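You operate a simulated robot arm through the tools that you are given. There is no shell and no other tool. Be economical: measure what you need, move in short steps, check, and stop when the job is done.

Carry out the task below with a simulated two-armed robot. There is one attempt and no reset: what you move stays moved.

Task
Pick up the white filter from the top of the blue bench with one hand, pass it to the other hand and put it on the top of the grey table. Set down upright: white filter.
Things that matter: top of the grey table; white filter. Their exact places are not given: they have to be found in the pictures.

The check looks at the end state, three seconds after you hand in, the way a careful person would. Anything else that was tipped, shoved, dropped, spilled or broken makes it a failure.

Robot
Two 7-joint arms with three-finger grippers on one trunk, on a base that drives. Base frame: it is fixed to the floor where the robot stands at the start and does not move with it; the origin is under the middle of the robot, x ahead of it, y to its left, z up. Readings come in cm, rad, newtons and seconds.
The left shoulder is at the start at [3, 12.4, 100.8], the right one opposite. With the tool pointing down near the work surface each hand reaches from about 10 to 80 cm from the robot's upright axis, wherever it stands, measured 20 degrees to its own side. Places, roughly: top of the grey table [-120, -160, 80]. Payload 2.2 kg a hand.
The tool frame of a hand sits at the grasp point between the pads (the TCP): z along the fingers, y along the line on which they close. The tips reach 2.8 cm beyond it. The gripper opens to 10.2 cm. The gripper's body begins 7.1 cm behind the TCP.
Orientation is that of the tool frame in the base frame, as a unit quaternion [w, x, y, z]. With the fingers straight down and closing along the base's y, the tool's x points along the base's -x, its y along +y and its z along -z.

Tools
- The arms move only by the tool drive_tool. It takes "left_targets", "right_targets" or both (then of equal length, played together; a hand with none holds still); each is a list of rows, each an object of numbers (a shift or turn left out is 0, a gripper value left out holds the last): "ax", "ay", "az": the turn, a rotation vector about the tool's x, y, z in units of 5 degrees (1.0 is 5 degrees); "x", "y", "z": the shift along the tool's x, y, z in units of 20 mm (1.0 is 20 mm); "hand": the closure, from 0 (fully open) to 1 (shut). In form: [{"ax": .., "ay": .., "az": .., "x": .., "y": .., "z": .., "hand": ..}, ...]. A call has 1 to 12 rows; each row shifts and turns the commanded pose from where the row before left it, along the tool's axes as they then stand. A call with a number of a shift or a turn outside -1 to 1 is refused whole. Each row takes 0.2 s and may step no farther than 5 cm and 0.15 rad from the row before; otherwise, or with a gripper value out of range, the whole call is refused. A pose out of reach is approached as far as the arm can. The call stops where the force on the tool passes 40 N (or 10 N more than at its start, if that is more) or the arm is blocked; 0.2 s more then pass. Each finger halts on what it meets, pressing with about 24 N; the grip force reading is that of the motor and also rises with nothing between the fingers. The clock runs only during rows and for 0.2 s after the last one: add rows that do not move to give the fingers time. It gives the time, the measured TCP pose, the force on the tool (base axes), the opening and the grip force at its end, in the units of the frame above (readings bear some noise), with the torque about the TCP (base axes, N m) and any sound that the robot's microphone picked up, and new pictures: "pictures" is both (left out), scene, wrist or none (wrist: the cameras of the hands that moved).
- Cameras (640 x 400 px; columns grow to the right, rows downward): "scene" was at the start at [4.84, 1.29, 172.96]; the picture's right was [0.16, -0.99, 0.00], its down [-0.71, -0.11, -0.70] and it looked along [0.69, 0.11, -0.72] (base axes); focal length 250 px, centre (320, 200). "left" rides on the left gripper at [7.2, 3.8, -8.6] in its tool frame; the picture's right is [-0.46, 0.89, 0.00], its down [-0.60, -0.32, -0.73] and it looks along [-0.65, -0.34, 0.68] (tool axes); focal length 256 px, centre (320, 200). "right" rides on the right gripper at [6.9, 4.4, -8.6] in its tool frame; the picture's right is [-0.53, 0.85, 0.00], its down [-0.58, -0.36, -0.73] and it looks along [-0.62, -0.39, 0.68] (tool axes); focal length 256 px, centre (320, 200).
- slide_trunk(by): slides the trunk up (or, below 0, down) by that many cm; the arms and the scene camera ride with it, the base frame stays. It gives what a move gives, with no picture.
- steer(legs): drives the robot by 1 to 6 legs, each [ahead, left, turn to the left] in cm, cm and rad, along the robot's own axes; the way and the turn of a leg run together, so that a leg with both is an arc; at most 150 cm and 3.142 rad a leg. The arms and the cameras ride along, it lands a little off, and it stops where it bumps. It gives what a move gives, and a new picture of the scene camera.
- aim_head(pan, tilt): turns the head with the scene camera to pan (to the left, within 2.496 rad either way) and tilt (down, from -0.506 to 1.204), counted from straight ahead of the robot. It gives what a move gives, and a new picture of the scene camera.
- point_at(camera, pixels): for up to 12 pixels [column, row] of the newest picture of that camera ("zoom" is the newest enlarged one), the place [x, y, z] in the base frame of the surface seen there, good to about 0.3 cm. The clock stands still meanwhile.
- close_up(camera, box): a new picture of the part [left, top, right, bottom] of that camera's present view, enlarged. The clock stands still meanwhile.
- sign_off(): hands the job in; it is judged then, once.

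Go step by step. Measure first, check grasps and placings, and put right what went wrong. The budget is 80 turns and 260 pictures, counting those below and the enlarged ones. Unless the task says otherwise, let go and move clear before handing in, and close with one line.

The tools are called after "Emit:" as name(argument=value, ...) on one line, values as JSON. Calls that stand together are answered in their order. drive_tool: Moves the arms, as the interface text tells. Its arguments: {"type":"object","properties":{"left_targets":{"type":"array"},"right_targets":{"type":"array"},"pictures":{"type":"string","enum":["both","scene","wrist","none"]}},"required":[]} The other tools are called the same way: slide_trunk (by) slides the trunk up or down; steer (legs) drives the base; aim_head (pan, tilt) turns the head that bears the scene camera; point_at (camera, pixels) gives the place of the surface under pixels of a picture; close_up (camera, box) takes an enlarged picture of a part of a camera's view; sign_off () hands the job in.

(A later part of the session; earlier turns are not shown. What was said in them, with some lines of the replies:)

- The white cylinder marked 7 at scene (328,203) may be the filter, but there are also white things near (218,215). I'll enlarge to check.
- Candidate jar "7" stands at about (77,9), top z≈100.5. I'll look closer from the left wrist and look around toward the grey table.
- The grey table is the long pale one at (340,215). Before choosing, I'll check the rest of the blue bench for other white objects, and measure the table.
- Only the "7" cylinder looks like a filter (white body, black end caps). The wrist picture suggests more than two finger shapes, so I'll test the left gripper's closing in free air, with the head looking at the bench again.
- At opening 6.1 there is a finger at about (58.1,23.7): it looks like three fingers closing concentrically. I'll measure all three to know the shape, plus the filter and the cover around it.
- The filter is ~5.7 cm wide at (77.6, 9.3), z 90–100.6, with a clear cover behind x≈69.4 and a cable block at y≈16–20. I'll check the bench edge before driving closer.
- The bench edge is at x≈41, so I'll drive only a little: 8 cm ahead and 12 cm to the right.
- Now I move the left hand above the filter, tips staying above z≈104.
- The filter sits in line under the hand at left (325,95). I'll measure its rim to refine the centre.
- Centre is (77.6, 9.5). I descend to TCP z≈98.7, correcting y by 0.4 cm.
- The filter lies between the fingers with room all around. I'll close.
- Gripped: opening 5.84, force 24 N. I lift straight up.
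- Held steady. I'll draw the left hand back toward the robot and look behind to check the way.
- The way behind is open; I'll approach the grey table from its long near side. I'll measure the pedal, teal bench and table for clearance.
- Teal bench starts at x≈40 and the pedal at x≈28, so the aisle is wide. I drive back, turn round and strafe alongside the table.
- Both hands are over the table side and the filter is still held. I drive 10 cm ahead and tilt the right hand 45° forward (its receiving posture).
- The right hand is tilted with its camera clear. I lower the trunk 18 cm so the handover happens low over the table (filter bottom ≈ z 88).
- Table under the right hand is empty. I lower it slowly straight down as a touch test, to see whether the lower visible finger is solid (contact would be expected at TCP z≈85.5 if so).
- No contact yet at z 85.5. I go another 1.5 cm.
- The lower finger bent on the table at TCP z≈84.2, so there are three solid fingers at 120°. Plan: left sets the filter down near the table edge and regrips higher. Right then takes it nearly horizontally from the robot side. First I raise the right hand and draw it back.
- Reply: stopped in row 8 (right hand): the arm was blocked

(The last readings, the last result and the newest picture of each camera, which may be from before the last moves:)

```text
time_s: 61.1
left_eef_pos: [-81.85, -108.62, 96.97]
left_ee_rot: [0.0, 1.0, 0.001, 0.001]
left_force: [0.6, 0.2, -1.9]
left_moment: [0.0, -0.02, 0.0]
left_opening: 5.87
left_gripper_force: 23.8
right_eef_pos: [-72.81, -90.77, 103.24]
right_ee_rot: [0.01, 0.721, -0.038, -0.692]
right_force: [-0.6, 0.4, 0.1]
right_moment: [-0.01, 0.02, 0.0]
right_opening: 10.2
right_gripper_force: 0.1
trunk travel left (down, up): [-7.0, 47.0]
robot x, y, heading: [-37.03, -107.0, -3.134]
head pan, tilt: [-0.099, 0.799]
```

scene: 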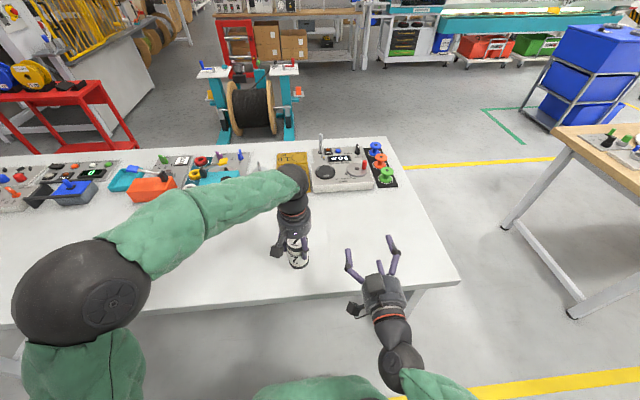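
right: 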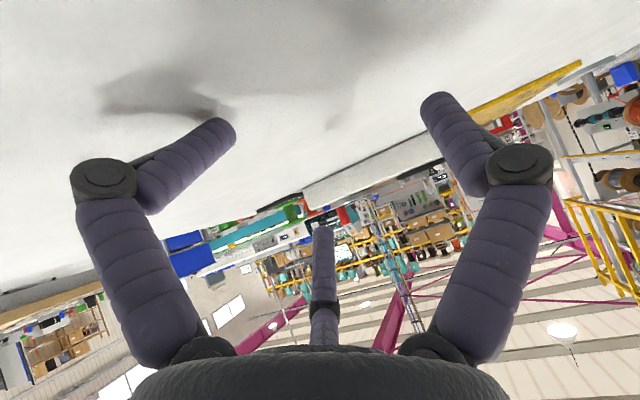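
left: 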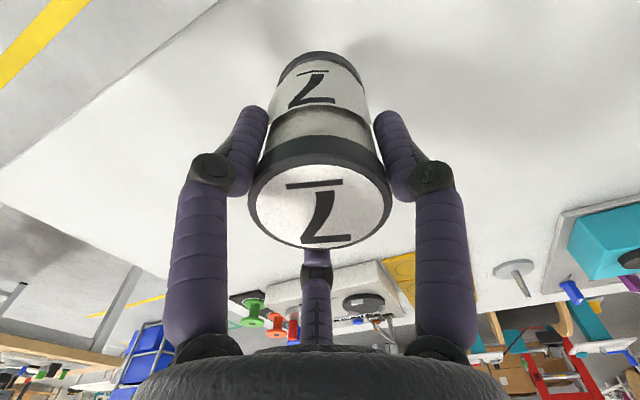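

The filter is now above the table near the edge, and the right hand ended nearly horizontal. I lower the filter toward the table, and correct the right hand's tilt slightly.

Emit:
drive_tool(left_targets=[{"z": 0.43}, {"z": 0.43}, {"z": 0.43}, {"z": 0.43}, {"z": 0.43}, {"z": 0.43}, {"z": 0.43}, {"z": 0.43}, {"z": 0.43}, {"z": 0.1}, {}], pictures="wrist")

Emit:
close_up(camera="scene", box=[250, 200, 350, 290])

```text
time_s: 63.5
left_eef_pos: [-81.88, -108.64, 89.01]
left_ee_rot: [0.0, 1.0, 0.001, 0.001]
left_force: [-0.2, -0.2, -0.9]
left_moment: [-0.02, -0.03, 0.0]
left_opening: 5.85
left_gripper_force: 24.2
right_eef_pos: [-72.88, -90.73, 103.1]
right_ee_rot: [0.01, 0.721, -0.038, -0.692]
right_force: [-0.3, 0.5, 0.2]
right_moment: [-0.04, -0.03, -0.01]
right_opening: 10.22
right_gripper_force: 0.0
trunk travel left (down, up): [-7.0, 47.0]
robot x, y, heading: [-37.24, -107.17, -3.138]
head pan, tilt: [-0.099, 0.799]
```

left: 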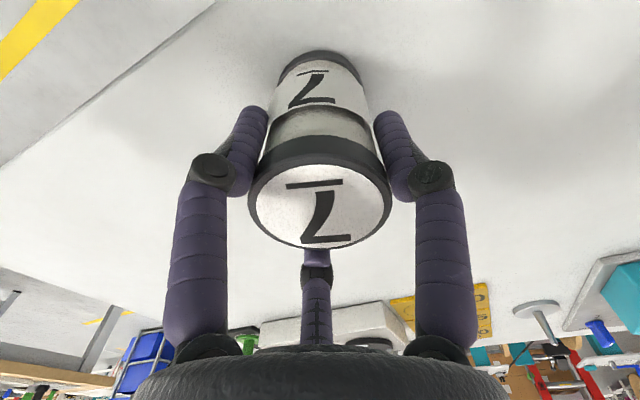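

```text
4.44 times, centred on (300, 245) of scene
```

zoom: 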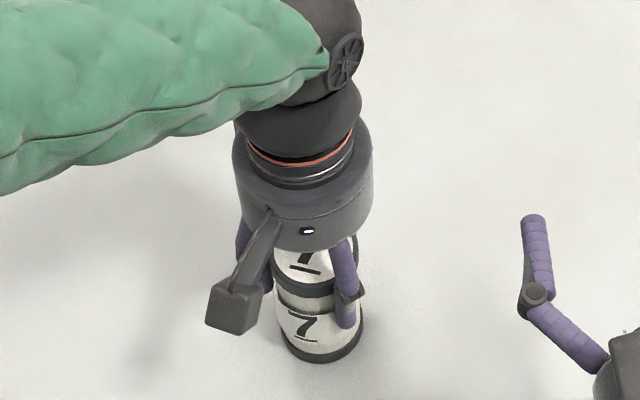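

About 0.3 cm to go. I lower in small steps until contact.

Emit:
drive_tool(left_targets=[{"z": 0.07}, {"z": 0.06}, {"z": 0.06}, {}], pictures="none")

```text
time_s: 64.5
left_eef_pos: [-81.83, -108.65, 88.72]
left_ee_rot: [0.0, 1.0, 0.001, 0.0]
left_force: [2.5, 0.1, 11.4]
left_moment: [-0.13, -0.34, 0.05]
left_opening: 5.86
left_gripper_force: 24.2
right_eef_pos: [-72.73, -90.68, 103.2]
right_ee_rot: [0.009, 0.721, -0.039, -0.692]
right_force: [-0.4, -0.7, -0.2]
right_moment: [0.01, 0.04, 0.0]
right_opening: 10.19
right_gripper_force: 0.1
trunk travel left (down, up): [-7.0, 47.0]
robot x, y, heading: [-36.68, -107.31, -3.144]
head pan, tilt: [-0.099, 0.799]
```

Contact at 11 N. I ease up 1 mm, open a little, rise 2 cm and regrip near the rim.

Emit:
drive_tool(left_targets=[{"z": -0.05}, {"hand": 0.5}, {"hand": 0.4}, {"hand": 0.28}, {"hand": 0.28}, {"z": -0.3}, {"z": -0.35}, {"z": -0.35}, {}])

```text
time_s: 66.5
left_eef_pos: [-81.78, -108.69, 90.79]
left_ee_rot: [0.001, 1.0, 0.001, 0.0]
left_force: [0.0, -0.9, 0.3]
left_moment: [-0.01, -0.02, 0.0]
left_opening: 7.36
left_gripper_force: 0.2
right_eef_pos: [-72.81, -90.71, 103.26]
right_ee_rot: [0.01, 0.721, -0.039, -0.691]
right_force: [-0.3, -0.3, 0.4]
right_moment: [-0.03, -0.01, -0.02]
right_opening: 10.21
right_gripper_force: 0.0
trunk travel left (down, up): [-7.0, 47.0]
robot x, y, heading: [-37.22, -106.79, -3.137]
head pan, tilt: [-0.099, 0.799]
```

scene: 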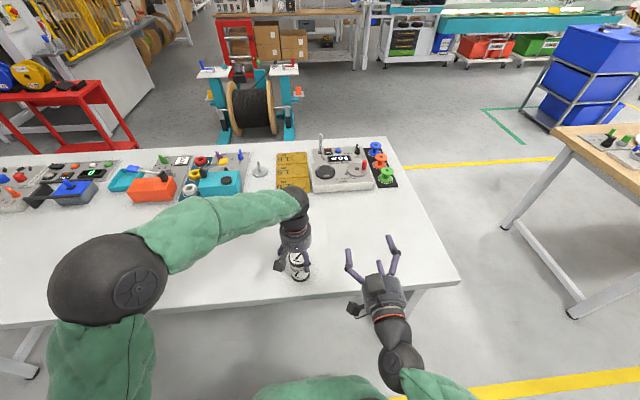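
left: 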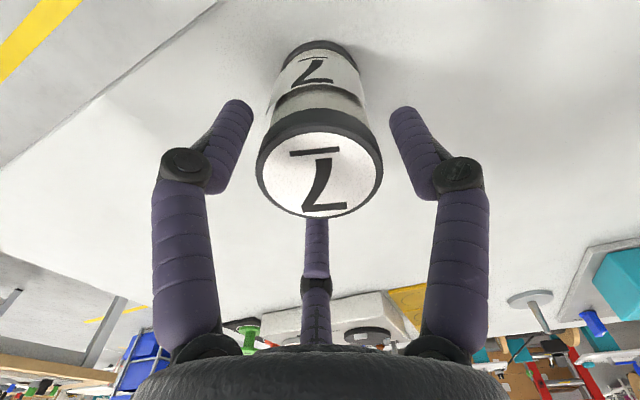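

The filter stands upright by itself between the opened fingers. I regrip and lift it 4 cm.

Emit:
drive_tool(left_targets=[{"hand": 0.45}, {"hand": 0.6}, {"hand": 0.8}, {"hand": 0.8}, {"hand": 0.8}, {"z": -0.2}, {"z": -0.4}, {"z": -0.5}, {"z": -0.5}, {"z": -0.4}, {}])

Emit:
point_at(camera="left", pixels=[[320, 170], [320, 85], [320, 60], [300, 60], [345, 60]])

```text
time_s: 68.9
left_eef_pos: [-81.9, -108.85, 94.68]
left_ee_rot: [0.0, 1.0, 0.001, 0.0]
left_force: [0.1, -0.3, -2.0]
left_moment: [-0.03, 0.04, 0.0]
left_opening: 5.87
left_gripper_force: 24.7
right_eef_pos: [-72.84, -90.67, 103.2]
right_ee_rot: [0.01, 0.721, -0.039, -0.691]
right_force: [0.0, -0.3, 0.1]
right_moment: [0.04, 0.02, 0.0]
right_opening: 10.22
right_gripper_force: 0.1
trunk travel left (down, up): [-7.0, 47.0]
robot x, y, heading: [-36.96, -107.26, -3.138]
head pan, tilt: [-0.099, 0.799]
```

scene: 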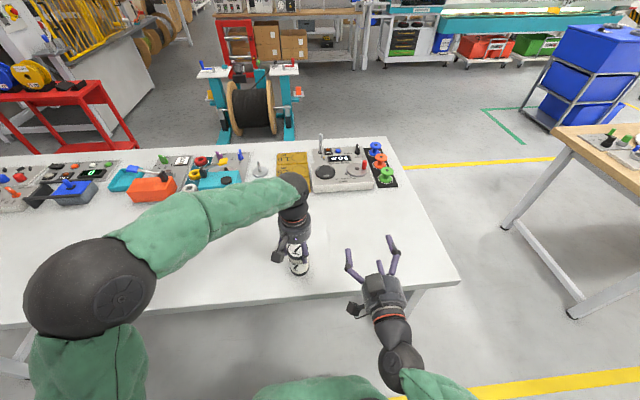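
left: 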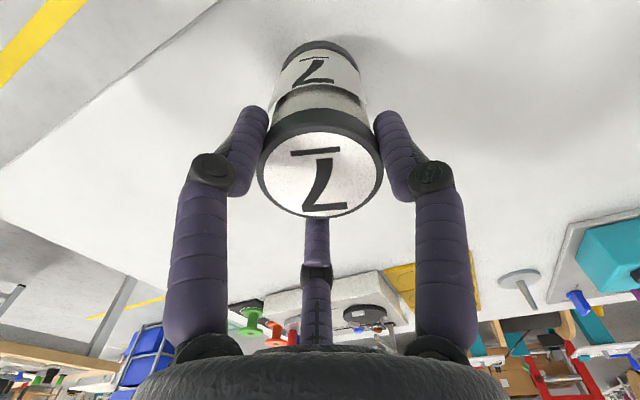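

```text
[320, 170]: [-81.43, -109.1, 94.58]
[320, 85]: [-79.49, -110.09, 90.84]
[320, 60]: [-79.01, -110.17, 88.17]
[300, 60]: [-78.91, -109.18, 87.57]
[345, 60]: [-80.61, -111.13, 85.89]
```

Regripped; filter bottom is at z≈84, centre (-81.9,-108.8). The right arm is too folded here, so I drive back 15 cm, extend the left hand again and bring the right hand to a staging pose behind the filter.

Emit:
steer(legs=[[-15, 0, 0]])

Emit:
drive_tool(left_targets=[{"x": -0.4}, {"x": -0.65}, {"x": -0.65}, {"x": -0.65}, {"x": -0.65}, {"x": -0.65}, {"x": -0.65}, {"x": -0.65}, {"x": -0.65}, {"x": -0.65}, {"x": -0.65}, {"x": -0.6}], pictures="none")

Emit:
drive_tool(right_targets=[{"ay": 0.75, "az": -0.4}, {"ay": 0.75, "az": -0.4}, {"x": 0.6, "y": 0.8, "z": 0.4}, {"x": 0.6, "y": 0.8, "z": 0.4}, {"x": 0.6, "y": 0.8, "z": 0.4}, {"x": 0.6, "y": 0.8, "z": 0.4}, {"x": 0.6, "y": 0.8, "z": 0.4}, {"x": 0.6, "y": 0.8, "z": 0.4}, {"x": 0.6, "y": 0.8, "z": 0.4}, {"x": 0.6, "y": 0.8, "z": 0.4}, {"x": 0.6, "y": 0.8, "z": 0.4}, {"hand": 0.1}])

```text
time_s: 70.2
left_eef_pos: [-66.66, -108.75, 94.75]
left_ee_rot: [0.0, 1.0, 0.002, 0.0]
left_force: [0.2, -0.4, -1.0]
left_moment: [0.02, 0.05, 0.0]
left_opening: 5.85
left_gripper_force: 24.1
right_eef_pos: [-57.66, -90.84, 103.19]
right_ee_rot: [0.01, 0.721, -0.037, -0.692]
right_force: [0.3, -0.2, -0.6]
right_moment: [-0.02, -0.01, -0.02]
right_opening: 10.18
right_gripper_force: 0.1
trunk travel left (down, up): [-7.0, 47.0]
robot x, y, heading: [-21.82, -107.22, -3.139]
head pan, tilt: [-0.099, 0.799]
```

scene: 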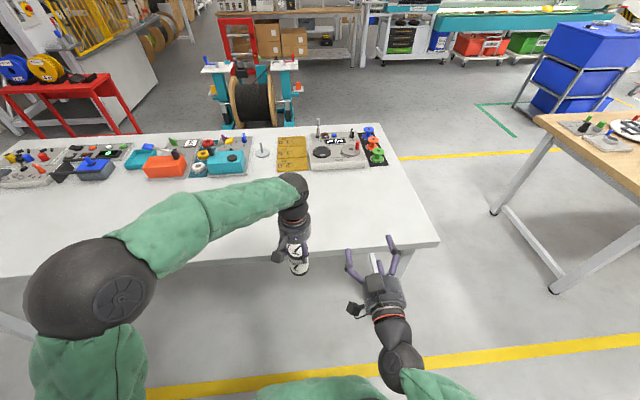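

```text
time_s: 72.8
left_eef_pos: [-81.88, -108.9, 94.66]
left_ee_rot: [0.0, 1.0, 0.002, 0.0]
left_force: [0.2, -0.2, -1.3]
left_moment: [-0.01, 0.0, 0.03]
left_opening: 5.86
left_gripper_force: 24.1
right_eef_pos: [-57.77, -90.71, 103.26]
right_ee_rot: [0.01, 0.721, -0.038, -0.692]
right_force: [-0.3, 0.8, -0.5]
right_moment: [-0.02, 0.0, 0.04]
right_opening: 10.21
right_gripper_force: 0.1
trunk travel left (down, up): [-7.0, 47.0]
robot x, y, heading: [-21.74, -106.73, -3.137]
head pan, tilt: [-0.099, 0.799]
```

```text
time_s: 75.4
left_eef_pos: [-81.86, -108.75, 94.71]
left_ee_rot: [0.0, 1.0, 0.002, 0.0]
left_force: [-0.6, 0.4, -1.9]
left_moment: [-0.01, 0.02, -0.03]
left_opening: 5.86
left_gripper_force: 24.4
right_eef_pos: [-63.44, -104.78, 91.39]
right_ee_rot: [-0.012, 0.765, -0.012, -0.644]
right_force: [0.4, 0.4, 0.5]
right_moment: [0.02, -0.02, 0.05]
right_opening: 9.17
right_gripper_force: 0.1
trunk travel left (down, up): [-7.0, 47.0]
robot x, y, heading: [-21.77, -107.47, -3.139]
head pan, tilt: [-0.099, 0.799]
```

scene: 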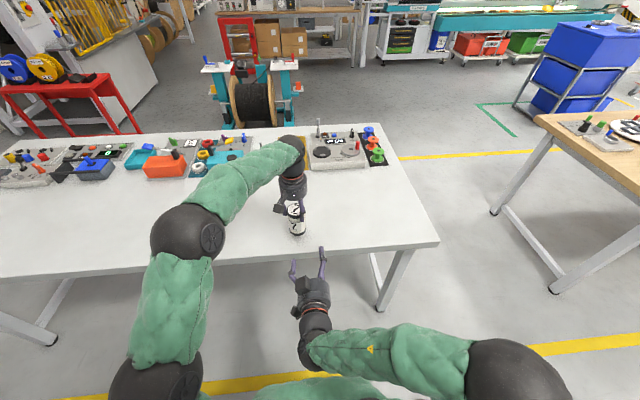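
right: 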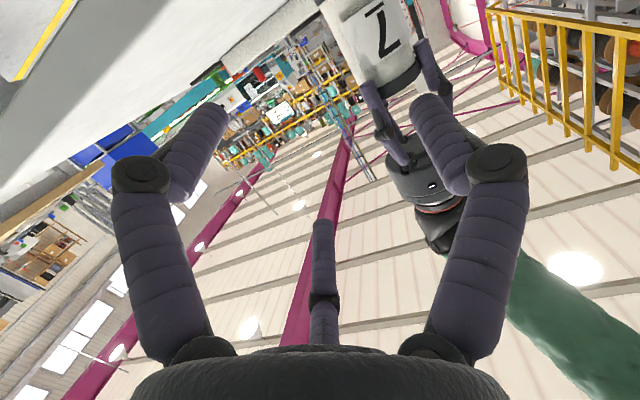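

Right hand is at 80° from vertical with level roll, well aligned. I turn the left hand 12° so its fingers will clear the right ones, and move the right hand to a pre-grasp just behind the filter.

Emit:
drive_tool(left_targets=[{"az": 0.8}, {"az": 0.8}, {"az": 0.8}, {}, {}, {}], right_targets=[{"x": 0.05, "y": 0.32, "z": 0.6, "hand": 0.08}, {"x": 0.05, "y": 0.32, "z": 0.7}, {"x": 0.05, "y": 0.32, "z": 0.7}, {"x": 0.05, "y": 0.32, "z": 0.7}, {"x": 0.05, "y": 0.32, "z": 0.7}, {}])

Emit:
close_up(camera="scene", box=[240, 180, 360, 300])

```text
time_s: 76.8
left_eef_pos: [-81.74, -108.9, 94.68]
left_ee_rot: [0.001, 0.995, -0.103, 0.0]
left_force: [-0.1, -0.4, -1.7]
left_moment: [0.01, 0.01, -0.01]
left_opening: 5.89
left_gripper_force: 24.0
right_eef_pos: [-70.11, -107.82, 89.65]
right_ee_rot: [-0.011, 0.766, -0.012, -0.643]
right_force: [0.6, -0.6, 0.4]
right_moment: [0.03, 0.03, -0.01]
right_opening: 9.37
right_gripper_force: 0.0
trunk travel left (down, up): [-7.0, 47.0]
robot x, y, heading: [-21.87, -106.75, -3.137]
head pan, tilt: [-0.099, 0.799]
```

scene: 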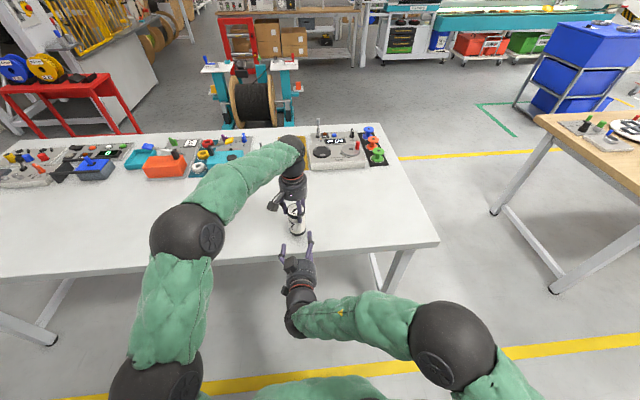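
right: 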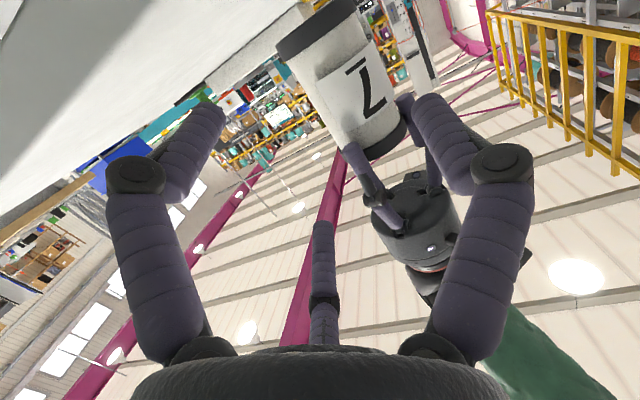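
left: 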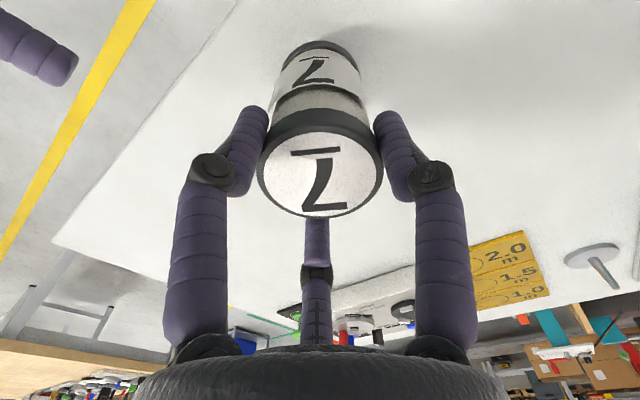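

```text
3.33 times, centred on (300, 240) of scene
```

zoom: 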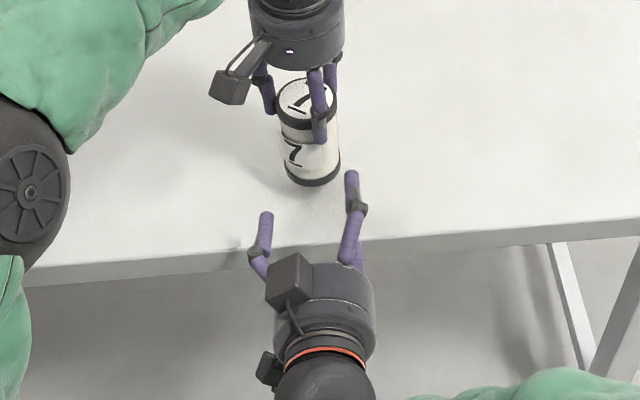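

Alignment looks good. There is a box on top of the right hand at zoom (290,280); I'll measure it against the left hand's camera box for clearance.

Emit:
point_at(camera="zoom", pixels=[[290, 262], [270, 275], [308, 275], [285, 295], [352, 178], [266, 220], [230, 85], [230, 100], [355, 208], [345, 235]])

```text
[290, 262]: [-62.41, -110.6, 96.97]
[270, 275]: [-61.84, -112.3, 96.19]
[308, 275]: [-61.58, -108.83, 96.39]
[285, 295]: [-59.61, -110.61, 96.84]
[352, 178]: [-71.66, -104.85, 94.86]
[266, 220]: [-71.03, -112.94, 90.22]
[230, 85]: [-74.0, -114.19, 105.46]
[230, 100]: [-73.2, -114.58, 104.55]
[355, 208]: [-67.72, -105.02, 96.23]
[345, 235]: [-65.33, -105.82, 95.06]
```

Clearances hold. I advance halfway and check.

Emit:
drive_tool(right_targets=[{"x": -0.1, "y": 0.02, "z": 0.57}, {"x": -0.1, "y": 0.02, "z": 0.57}, {"x": -0.1, "y": 0.02, "z": 0.57}, {"x": -0.1, "y": 0.02, "z": 0.57}, {"x": -0.1, "y": 0.02, "z": 0.57}, {"x": -0.05, "y": 0.01, "z": 0.3}])

Emit:
close_up(camera="scene", box=[250, 180, 350, 280])

```text
time_s: 78.2
left_eef_pos: [-81.84, -108.73, 94.71]
left_ee_rot: [0.0, 0.995, -0.103, 0.0]
left_force: [-0.5, -0.4, -1.6]
left_moment: [-0.02, -0.04, 0.0]
left_opening: 5.85
left_gripper_force: 23.8
right_eef_pos: [-76.6, -107.78, 89.63]
right_ee_rot: [-0.011, 0.766, -0.011, -0.643]
right_force: [1.6, -0.6, -0.3]
right_moment: [0.01, -0.01, 0.03]
right_opening: 9.39
right_gripper_force: 0.0
trunk travel left (down, up): [-7.0, 47.0]
robot x, y, heading: [-21.98, -107.03, -3.141]
head pan, tilt: [-0.099, 0.799]
```

scene: 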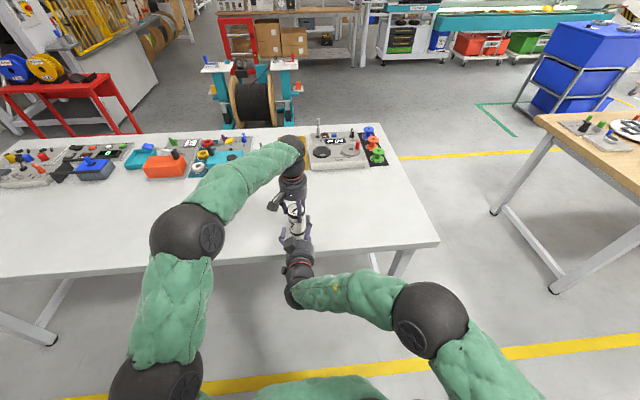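
right: 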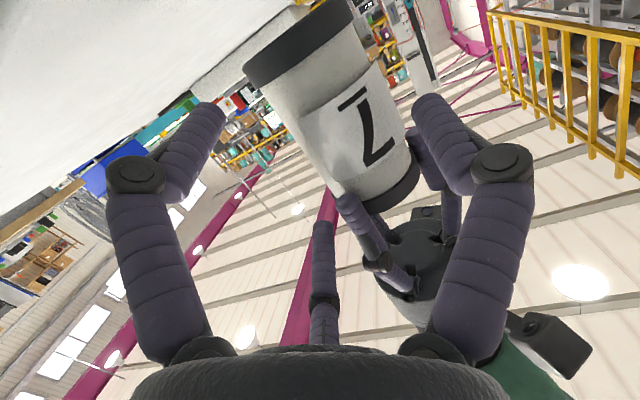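

```text
4.00 times, centred on (300, 230) of scene
```

zoom: 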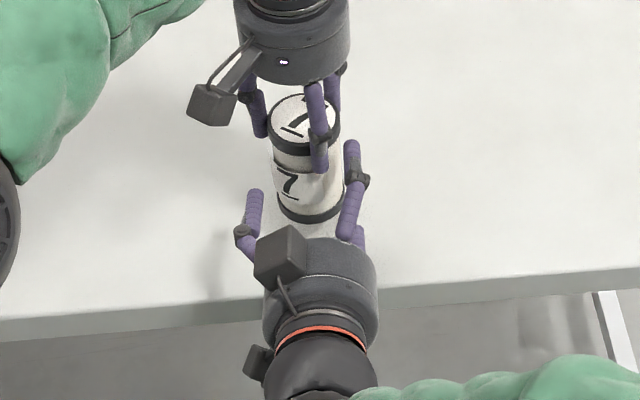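

Fingers straddle the filter cleanly. I advance the remaining 3.9 cm.

Emit:
drive_tool(right_targets=[{"x": -0.09, "y": 0.02, "z": 0.5}, {"x": -0.09, "y": 0.02, "z": 0.5}, {"x": -0.09, "y": 0.02, "z": 0.5}, {"x": -0.07, "y": 0.02, "z": 0.4}, {}])

Emit:
close_up(camera="scene", box=[250, 180, 350, 280])

```text
time_s: 79.4
left_eef_pos: [-81.74, -108.8, 94.71]
left_ee_rot: [0.0, 0.995, -0.103, 0.001]
left_force: [-0.9, -0.2, -0.8]
left_moment: [0.01, 0.02, 0.0]
left_opening: 5.84
left_gripper_force: 24.1
right_eef_pos: [-80.43, -107.78, 89.68]
right_ee_rot: [-0.011, 0.766, -0.011, -0.643]
right_force: [-0.2, -0.1, 0.0]
right_moment: [0.02, 0.0, -0.01]
right_opening: 9.38
right_gripper_force: 0.0
trunk travel left (down, up): [-7.0, 47.0]
robot x, y, heading: [-21.52, -107.25, -3.133]
head pan, tilt: [-0.099, 0.799]
```

scene: 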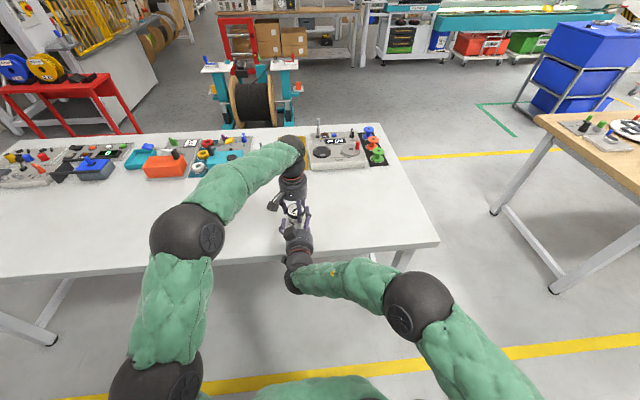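
right: 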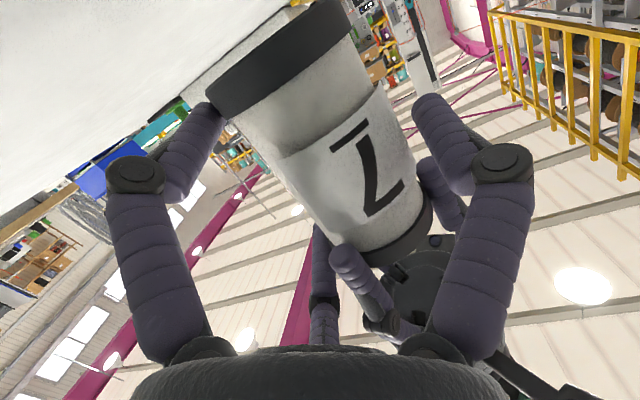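

```text
4.00 times, centred on (300, 230) of scene
```

zoom: 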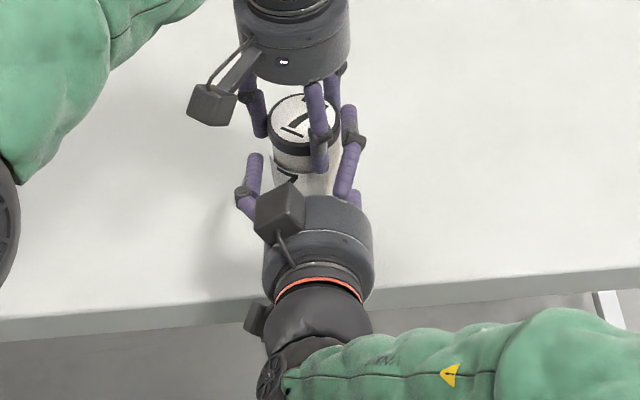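

No contact forces yet. I close the right hand gradually and watch the forces.

Emit:
drive_tool(right_targets=[{"hand": 0.13}, {"hand": 0.17}, {"hand": 0.2}, {"hand": 0.23}, {"hand": 0.26}, {"hand": 0.3}, {}])

Emit:
close_up(camera="scene", box=[250, 180, 350, 280])

```text
time_s: 81.0
left_eef_pos: [-81.74, -109.01, 94.62]
left_ee_rot: [0.002, 0.995, -0.102, 0.0]
left_force: [-6.0, -20.7, -5.4]
left_moment: [-0.49, 0.14, 0.07]
left_opening: 5.89
left_gripper_force: 24.1
right_eef_pos: [-80.38, -107.92, 89.78]
right_ee_rot: [-0.013, 0.765, -0.014, -0.644]
right_force: [7.3, 21.0, 5.9]
right_moment: [-0.59, 0.25, -0.25]
right_opening: 8.32
right_gripper_force: 24.2
trunk travel left (down, up): [-7.0, 47.0]
robot x, y, heading: [-21.91, -107.25, -3.138]
head pan, tilt: [-0.099, 0.799]
```

scene: 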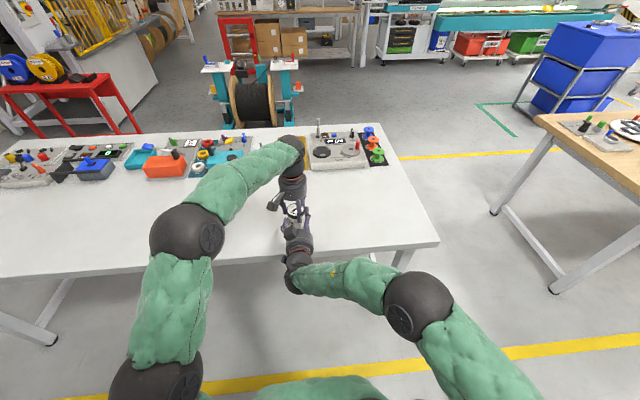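
right: 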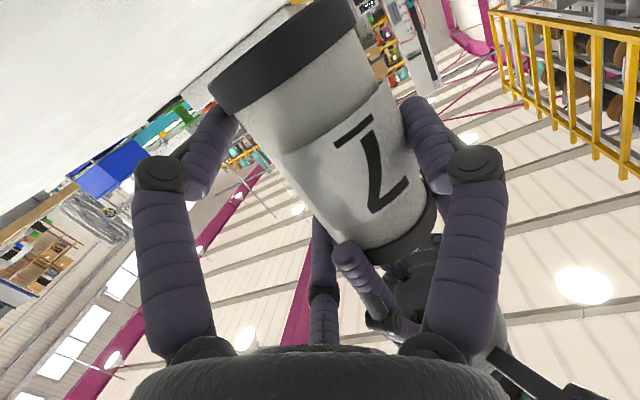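

```text
4.00 times, centred on (300, 230) of scene
```

zoom: 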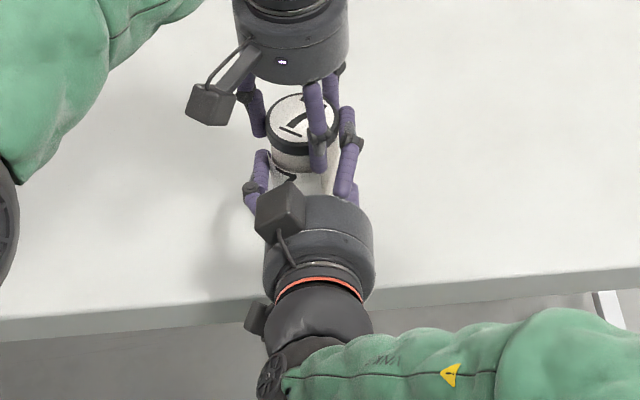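

The pair side presses first: 21 N sideways while the single finger is not yet loaded. I shift the right hand about 3 mm to robot-right to balance.

Emit:
drive_tool(right_targets=[{"y": -0.06}, {"y": -0.06}, {"y": -0.06}, {}], pictures="wrist")

```text
time_s: 82.0
left_eef_pos: [-81.75, -108.82, 94.57]
left_ee_rot: [0.0, 0.995, -0.103, 0.001]
left_force: [-7.6, -7.3, -7.8]
left_moment: [-0.14, 0.22, 0.06]
left_opening: 5.85
left_gripper_force: 23.9
right_eef_pos: [-80.41, -107.66, 89.72]
right_ee_rot: [-0.011, 0.765, -0.011, -0.644]
right_force: [7.4, 7.9, 6.9]
right_moment: [-0.33, 0.23, -0.07]
right_opening: 8.28
right_gripper_force: 24.2
trunk travel left (down, up): [-7.0, 47.0]
robot x, y, heading: [-21.75, -107.02, -3.141]
head pan, tilt: [-0.099, 0.799]
```

right: 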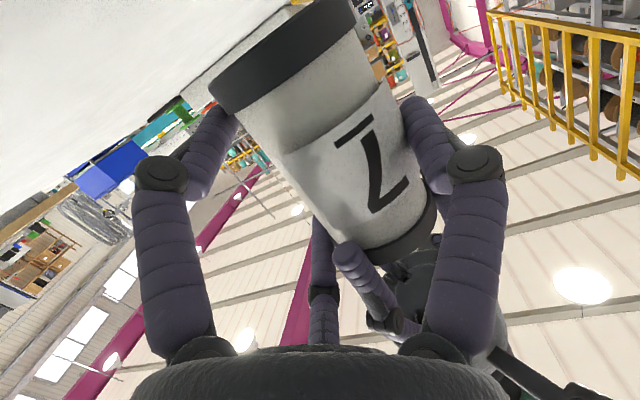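

Grip is now balanced: opening 8.28 at 24 N, with all three fingers blocked by the filter. I command the right hand firmer and ease the left open slightly, checking forces.

Emit:
drive_tool(right_targets=[{"y": -0.04, "hand": 0.6}, {"hand": 0.6}, {}, {}, {}, {}], left_targets=[{}, {}, {"hand": 0.41}, {"hand": 0.38}, {"hand": 0.36}, {}])

Emit:
close_up(camera="scene", box=[250, 180, 350, 280])

```text
time_s: 83.4
left_eef_pos: [-81.72, -108.75, 94.64]
left_ee_rot: [-0.001, 0.995, -0.103, 0.001]
left_force: [-0.1, 0.4, 0.3]
left_moment: [0.02, 0.0, -0.01]
left_opening: 6.52
left_gripper_force: 0.1
right_eef_pos: [-80.41, -107.56, 89.65]
right_ee_rot: [-0.012, 0.766, -0.012, -0.643]
right_force: [-0.4, 0.6, -0.8]
right_moment: [0.03, -0.07, -0.02]
right_opening: 8.31
right_gripper_force: 24.0
trunk travel left (down, up): [-7.0, 47.0]
robot x, y, heading: [-21.52, -106.88, -3.143]
head pan, tilt: [-0.099, 0.799]
```

scene: 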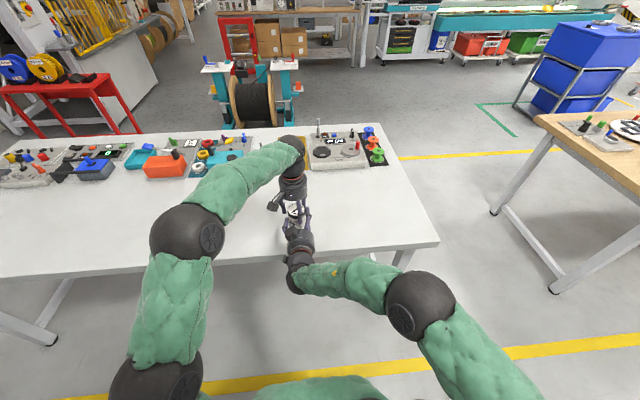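
right: 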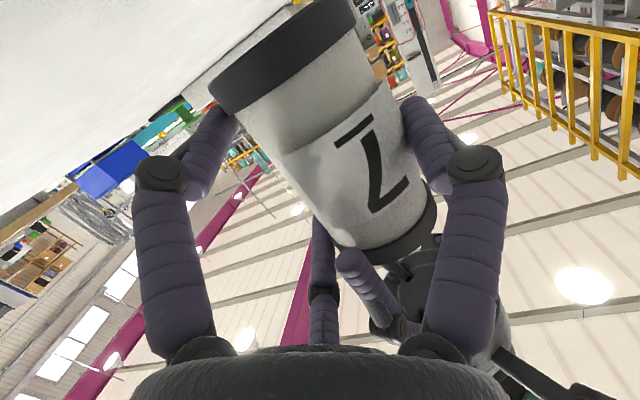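
left: 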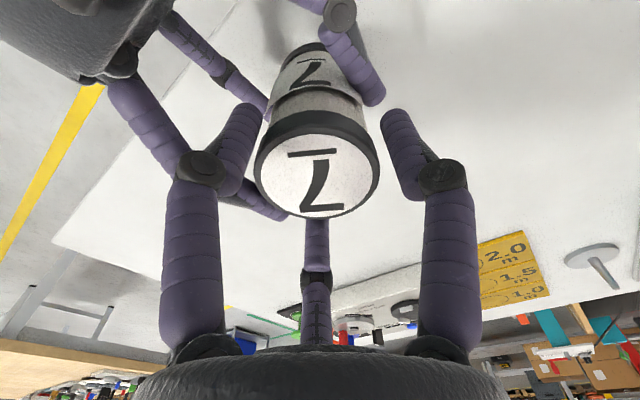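

```text
4.00 times, centred on (300, 230) of scene
```

zoom: 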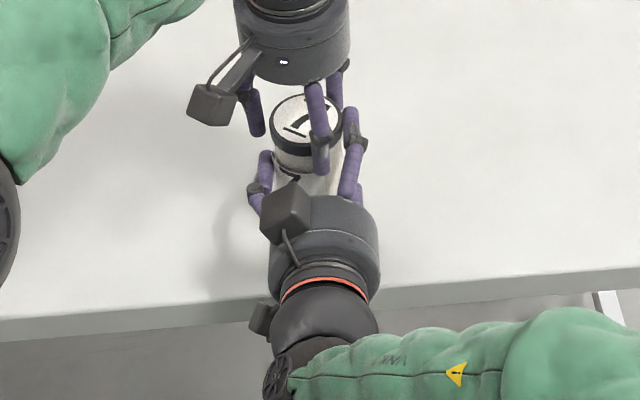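

The left hand carries no load and the filter stays in the right hand. I raise the left straight up, slowly at first.

Emit:
drive_tool(left_targets=[{"z": -0.15}, {"z": -0.3}, {"z": -0.4}, {"z": -0.5}, {"z": -0.6}, {"z": -0.8}, {"z": -0.9}, {"z": -0.9}, {"z": -0.9}, {"z": -0.9}, {"z": -0.9}, {}])

Emit:
close_up(camera="scene", box=[250, 180, 350, 280])

```text
time_s: 86.0
left_eef_pos: [-81.76, -108.84, 109.09]
left_ee_rot: [0.0, 0.995, -0.102, 0.001]
left_force: [-0.9, 0.0, 0.5]
left_moment: [-0.01, 0.05, -0.02]
left_opening: 6.54
left_gripper_force: 0.0
right_eef_pos: [-80.35, -107.48, 89.58]
right_ee_rot: [-0.012, 0.766, -0.012, -0.643]
right_force: [0.0, 0.6, 0.3]
right_moment: [0.01, -0.03, 0.01]
right_opening: 8.29
right_gripper_force: 24.1
trunk travel left (down, up): [-7.0, 47.0]
robot x, y, heading: [-21.93, -106.99, -3.141]
head pan, tilt: [-0.099, 0.799]
```

scene: 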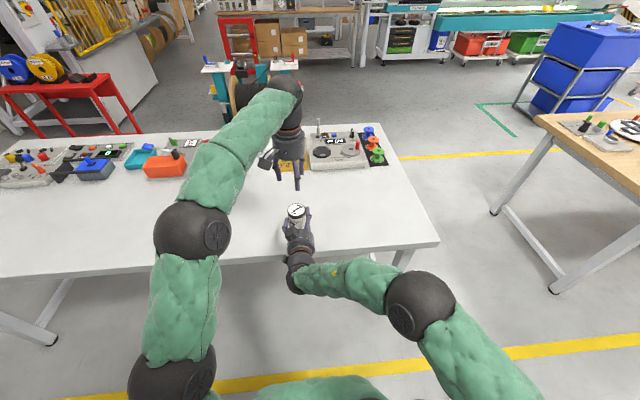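
left: 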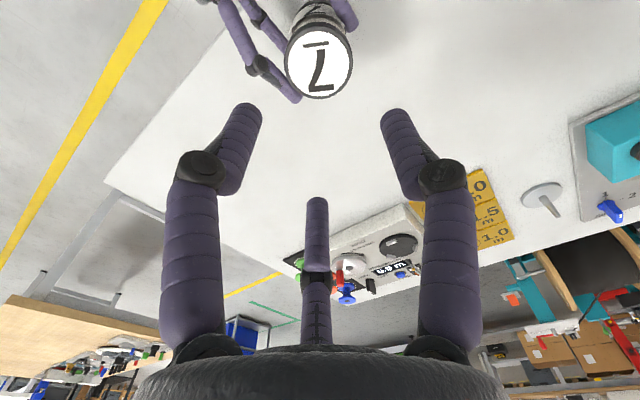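

```text
4.00 times, centred on (300, 230) of scene
```

zoom: 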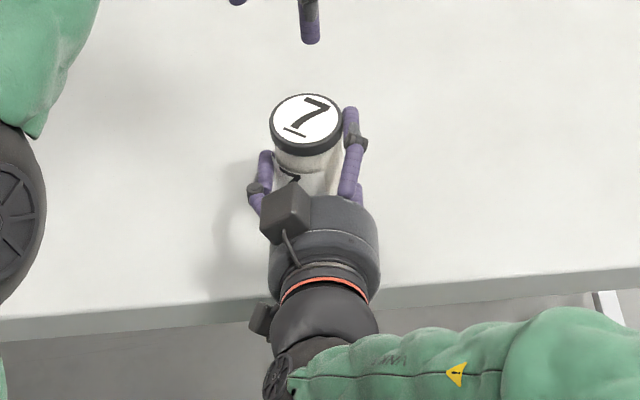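

The filter is held by the right hand alone. I check how upright it is via the rim heights.

Emit:
point_at(camera="left", pixels=[[290, 62], [347, 62], [319, 36], [319, 90], [319, 62]])

Emit:
point_at(camera="zoom", pixels=[[275, 118], [336, 118], [306, 98], [306, 140], [180, 150], [180, 275]])

```text
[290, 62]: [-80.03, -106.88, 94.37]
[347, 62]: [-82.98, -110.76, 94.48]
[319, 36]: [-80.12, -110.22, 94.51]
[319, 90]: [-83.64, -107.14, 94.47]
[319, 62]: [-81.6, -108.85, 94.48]
```

```text
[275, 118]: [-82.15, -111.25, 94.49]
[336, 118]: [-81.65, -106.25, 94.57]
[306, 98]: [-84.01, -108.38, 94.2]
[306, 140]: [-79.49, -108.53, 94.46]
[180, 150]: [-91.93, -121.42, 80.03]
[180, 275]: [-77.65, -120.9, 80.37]
```

The top is level at z≈94.5, so the bottom is ≈84. I lower 3.6 cm straight down.

Emit:
drive_tool(right_targets=[{"x": 0.2, "z": 0.035}, {"x": 0.3, "z": 0.053}, {"x": 0.35, "z": 0.062}, {"x": 0.35, "z": 0.062}, {"x": 0.35, "z": 0.062}, {"x": 0.22, "z": 0.039}, {}])

Emit:
close_up(camera="scene", box=[250, 180, 350, 280])

Emit:
point_at(camera="zoom", pixels=[[290, 125], [306, 125], [320, 125]])

```text
time_s: 87.6
left_eef_pos: [-81.75, -108.87, 109.2]
left_ee_rot: [0.0, 0.995, -0.103, 0.0]
left_force: [0.3, -0.5, 0.5]
left_moment: [-0.02, 0.0, -0.03]
left_opening: 6.56
left_gripper_force: 0.0
right_eef_pos: [-80.44, -107.4, 86.06]
right_ee_rot: [-0.012, 0.766, -0.012, -0.642]
right_force: [-0.2, 0.3, -0.1]
right_moment: [0.03, 0.01, 0.01]
right_opening: 8.29
right_gripper_force: 23.9
trunk travel left (down, up): [-7.0, 47.0]
robot x, y, heading: [-21.72, -106.86, -3.138]
head pan, tilt: [-0.099, 0.799]
```

scene: 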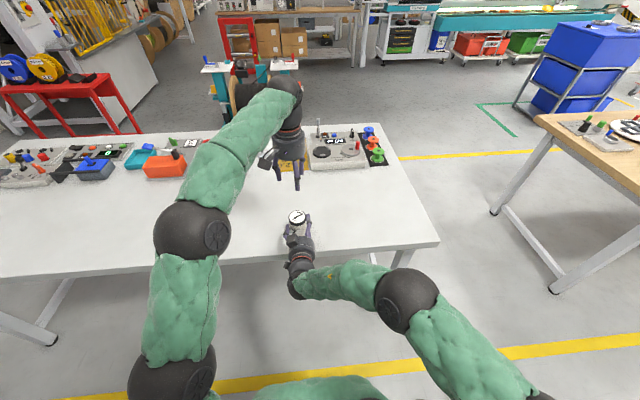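
right: 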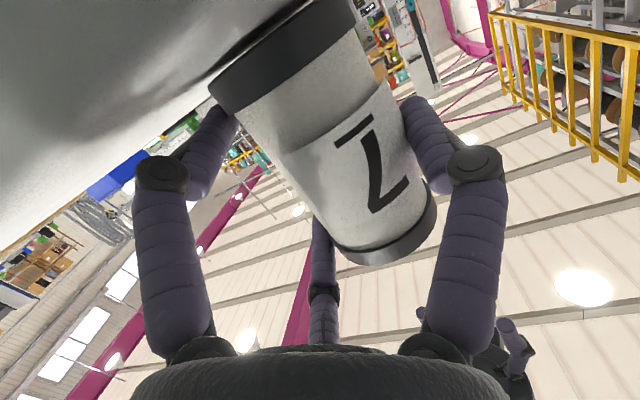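

```text
4.00 times, centred on (300, 230) of scene
```

zoom: 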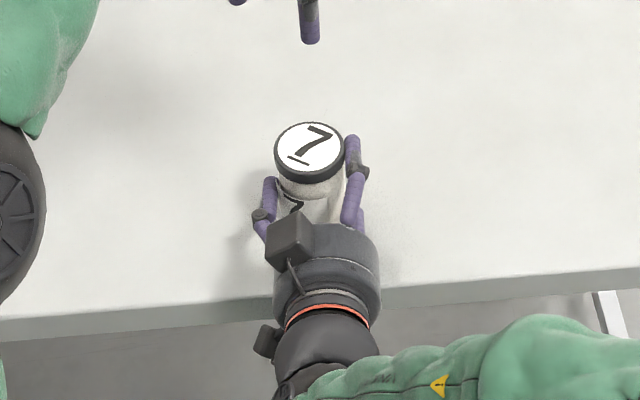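

```text
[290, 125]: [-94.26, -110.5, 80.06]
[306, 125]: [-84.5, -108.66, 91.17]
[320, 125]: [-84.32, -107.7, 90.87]
```

About 0.4 cm remains. I lower in 1 mm steps until contact shows.

Emit:
drive_tool(right_targets=[{"x": 0.06, "z": 0.01}, {"x": 0.06, "z": 0.01}, {"x": 0.05, "z": 0.009}, {}], pictures="none")

```text
time_s: 88.6
left_eef_pos: [-81.71, -108.81, 109.14]
left_ee_rot: [0.001, 0.995, -0.104, -0.001]
left_force: [0.7, 0.2, -0.1]
left_moment: [0.0, 0.0, -0.02]
left_opening: 6.53
left_gripper_force: 0.0
right_eef_pos: [-80.51, -107.42, 85.83]
right_ee_rot: [-0.011, 0.765, -0.012, -0.643]
right_force: [0.9, -0.1, 2.6]
right_moment: [-0.09, -0.09, 0.0]
right_opening: 8.27
right_gripper_force: 24.2
trunk travel left (down, up): [-7.0, 47.0]
robot x, y, heading: [-22.04, -107.01, -3.136]
head pan, tilt: [-0.099, 0.799]
```

Emit:
drive_tool(right_targets=[{"x": 0.05, "z": 0.009}, {}], pictures="none")

```text
time_s: 89.2
left_eef_pos: [-81.73, -108.86, 109.3]
left_ee_rot: [-0.001, 0.995, -0.103, 0.0]
left_force: [-0.9, -0.1, 0.2]
left_moment: [-0.01, -0.01, 0.02]
left_opening: 6.54
left_gripper_force: 0.1
right_eef_pos: [-80.5, -107.47, 85.77]
right_ee_rot: [-0.011, 0.764, -0.012, -0.644]
right_force: [1.0, -0.7, 8.4]
right_moment: [-0.14, -0.17, 0.0]
right_opening: 8.3
right_gripper_force: 24.0
trunk travel left (down, up): [-7.0, 47.0]
robot x, y, heading: [-21.99, -107.03, -3.137]
head pan, tilt: [-0.099, 0.799]
```

Contact at 8 N. I open the right hand to about 9.3 cm.

Emit:
drive_tool(right_targets=[{"hand": 0.18}, {"hand": 0.15}, {"hand": 0.12}, {"hand": 0.1}, {}])

Emit:
close_up(camera="scene", box=[250, 180, 350, 280])

```text
time_s: 90.4
left_eef_pos: [-81.72, -108.81, 109.21]
left_ee_rot: [0.0, 0.995, -0.102, 0.0]
left_force: [0.3, -0.2, 0.1]
left_moment: [0.01, -0.01, 0.01]
left_opening: 6.54
left_gripper_force: 0.1
right_eef_pos: [-80.37, -107.54, 85.52]
right_ee_rot: [-0.012, 0.766, -0.012, -0.642]
right_force: [0.2, 0.3, 0.4]
right_moment: [0.0, -0.02, -0.03]
right_opening: 9.2
right_gripper_force: 0.0
trunk travel left (down, up): [-7.0, 47.0]
robot x, y, heading: [-22.04, -107.23, -3.144]
head pan, tilt: [-0.099, 0.799]
```

scene: 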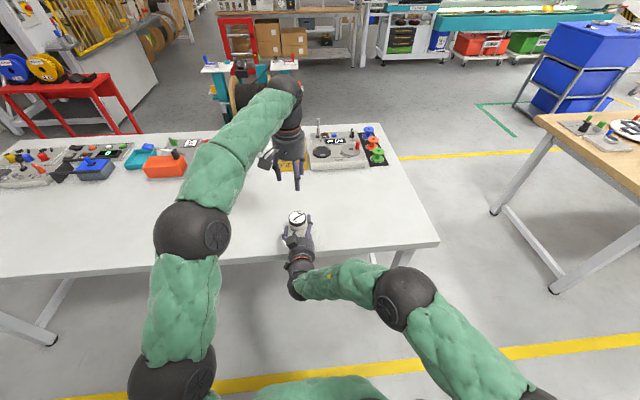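
right: 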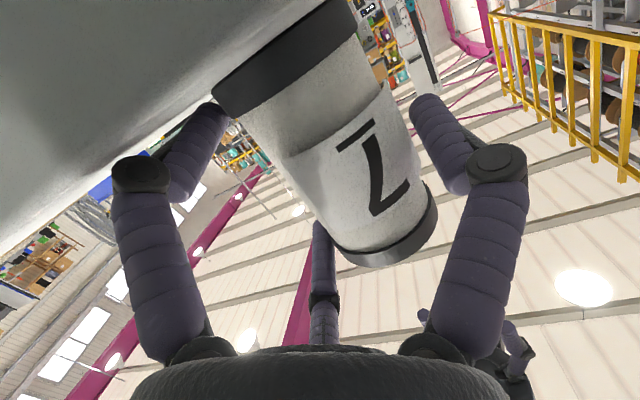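

```text
4.00 times, centred on (300, 230) of scene
```

zoom: 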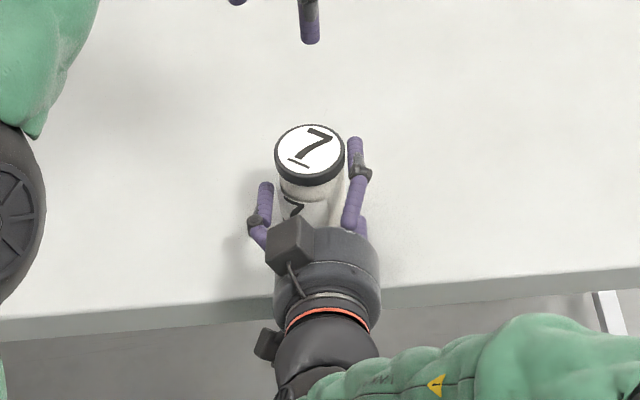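

Released, no forces, the filter stands. I withdraw the right hand straight back along its approach.

Emit:
drive_tool(right_targets=[{"y": -0.04, "x": -0.05}, {"x": 0.05, "y": -0.018, "z": -0.3}, {"x": 0.07, "y": -0.02, "z": -0.5}, {"x": 0.08, "y": -0.02, "z": -0.5}, {"x": 0.09, "y": -0.02, "z": -0.6}, {"x": 0.1, "y": -0.02, "z": -0.7}, {"x": 0.1, "y": -0.02, "z": -0.8}, {"x": 0.1, "y": -0.02, "z": -0.8}, {"x": 0.1, "y": -0.02, "z": -0.8}, {"x": 0.1, "y": -0.02, "z": -0.8}, {}])

Emit:
close_up(camera="scene", box=[250, 180, 350, 280])

```text
time_s: 92.8
left_eef_pos: [-81.9, -108.83, 108.99]
left_ee_rot: [-0.001, 0.995, -0.103, 0.0]
left_force: [-0.1, -0.2, 0.2]
left_moment: [-0.04, 0.01, 0.02]
left_opening: 6.52
left_gripper_force: 0.1
right_eef_pos: [-68.66, -107.51, 86.21]
right_ee_rot: [-0.011, 0.766, -0.011, -0.643]
right_force: [0.6, -0.1, -0.4]
right_moment: [-0.02, 0.01, -0.01]
right_opening: 9.15
right_gripper_force: 0.1
trunk travel left (down, up): [-7.0, 47.0]
robot x, y, heading: [-21.48, -107.08, -3.137]
head pan, tilt: [-0.099, 0.799]
```

scene: 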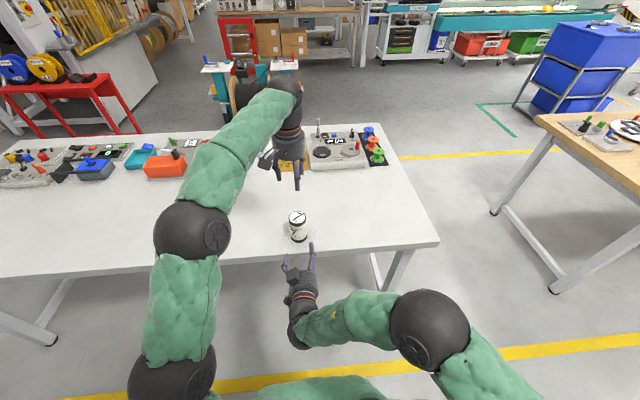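
right: 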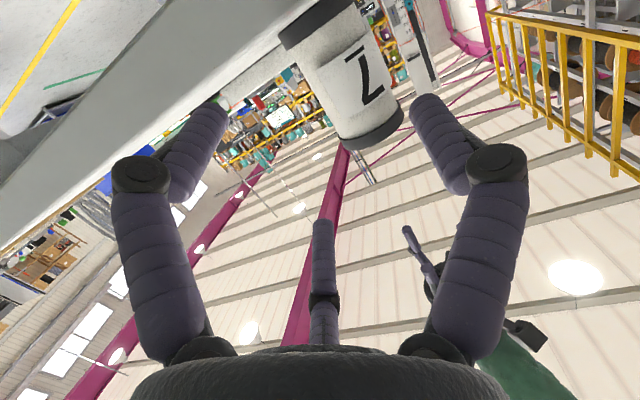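

```text
4.00 times, centred on (300, 230) of scene
```

zoom: 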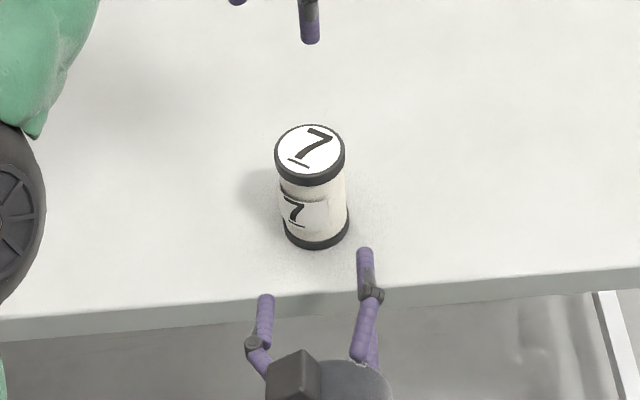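

The filter stands upright on the grey table at zoom (315,190), about 6 cm from the edge, and both hands are clear of it. I hand in.

Emit:
sign_off()

```text
The job is handed in.
```

The white filter was picked up from the blue bench with the left hand, passed in the air to the right hand, and now stands upright on the grey table about 6 cm from its near edge. I took the cylinder marked "7" to be the filter.
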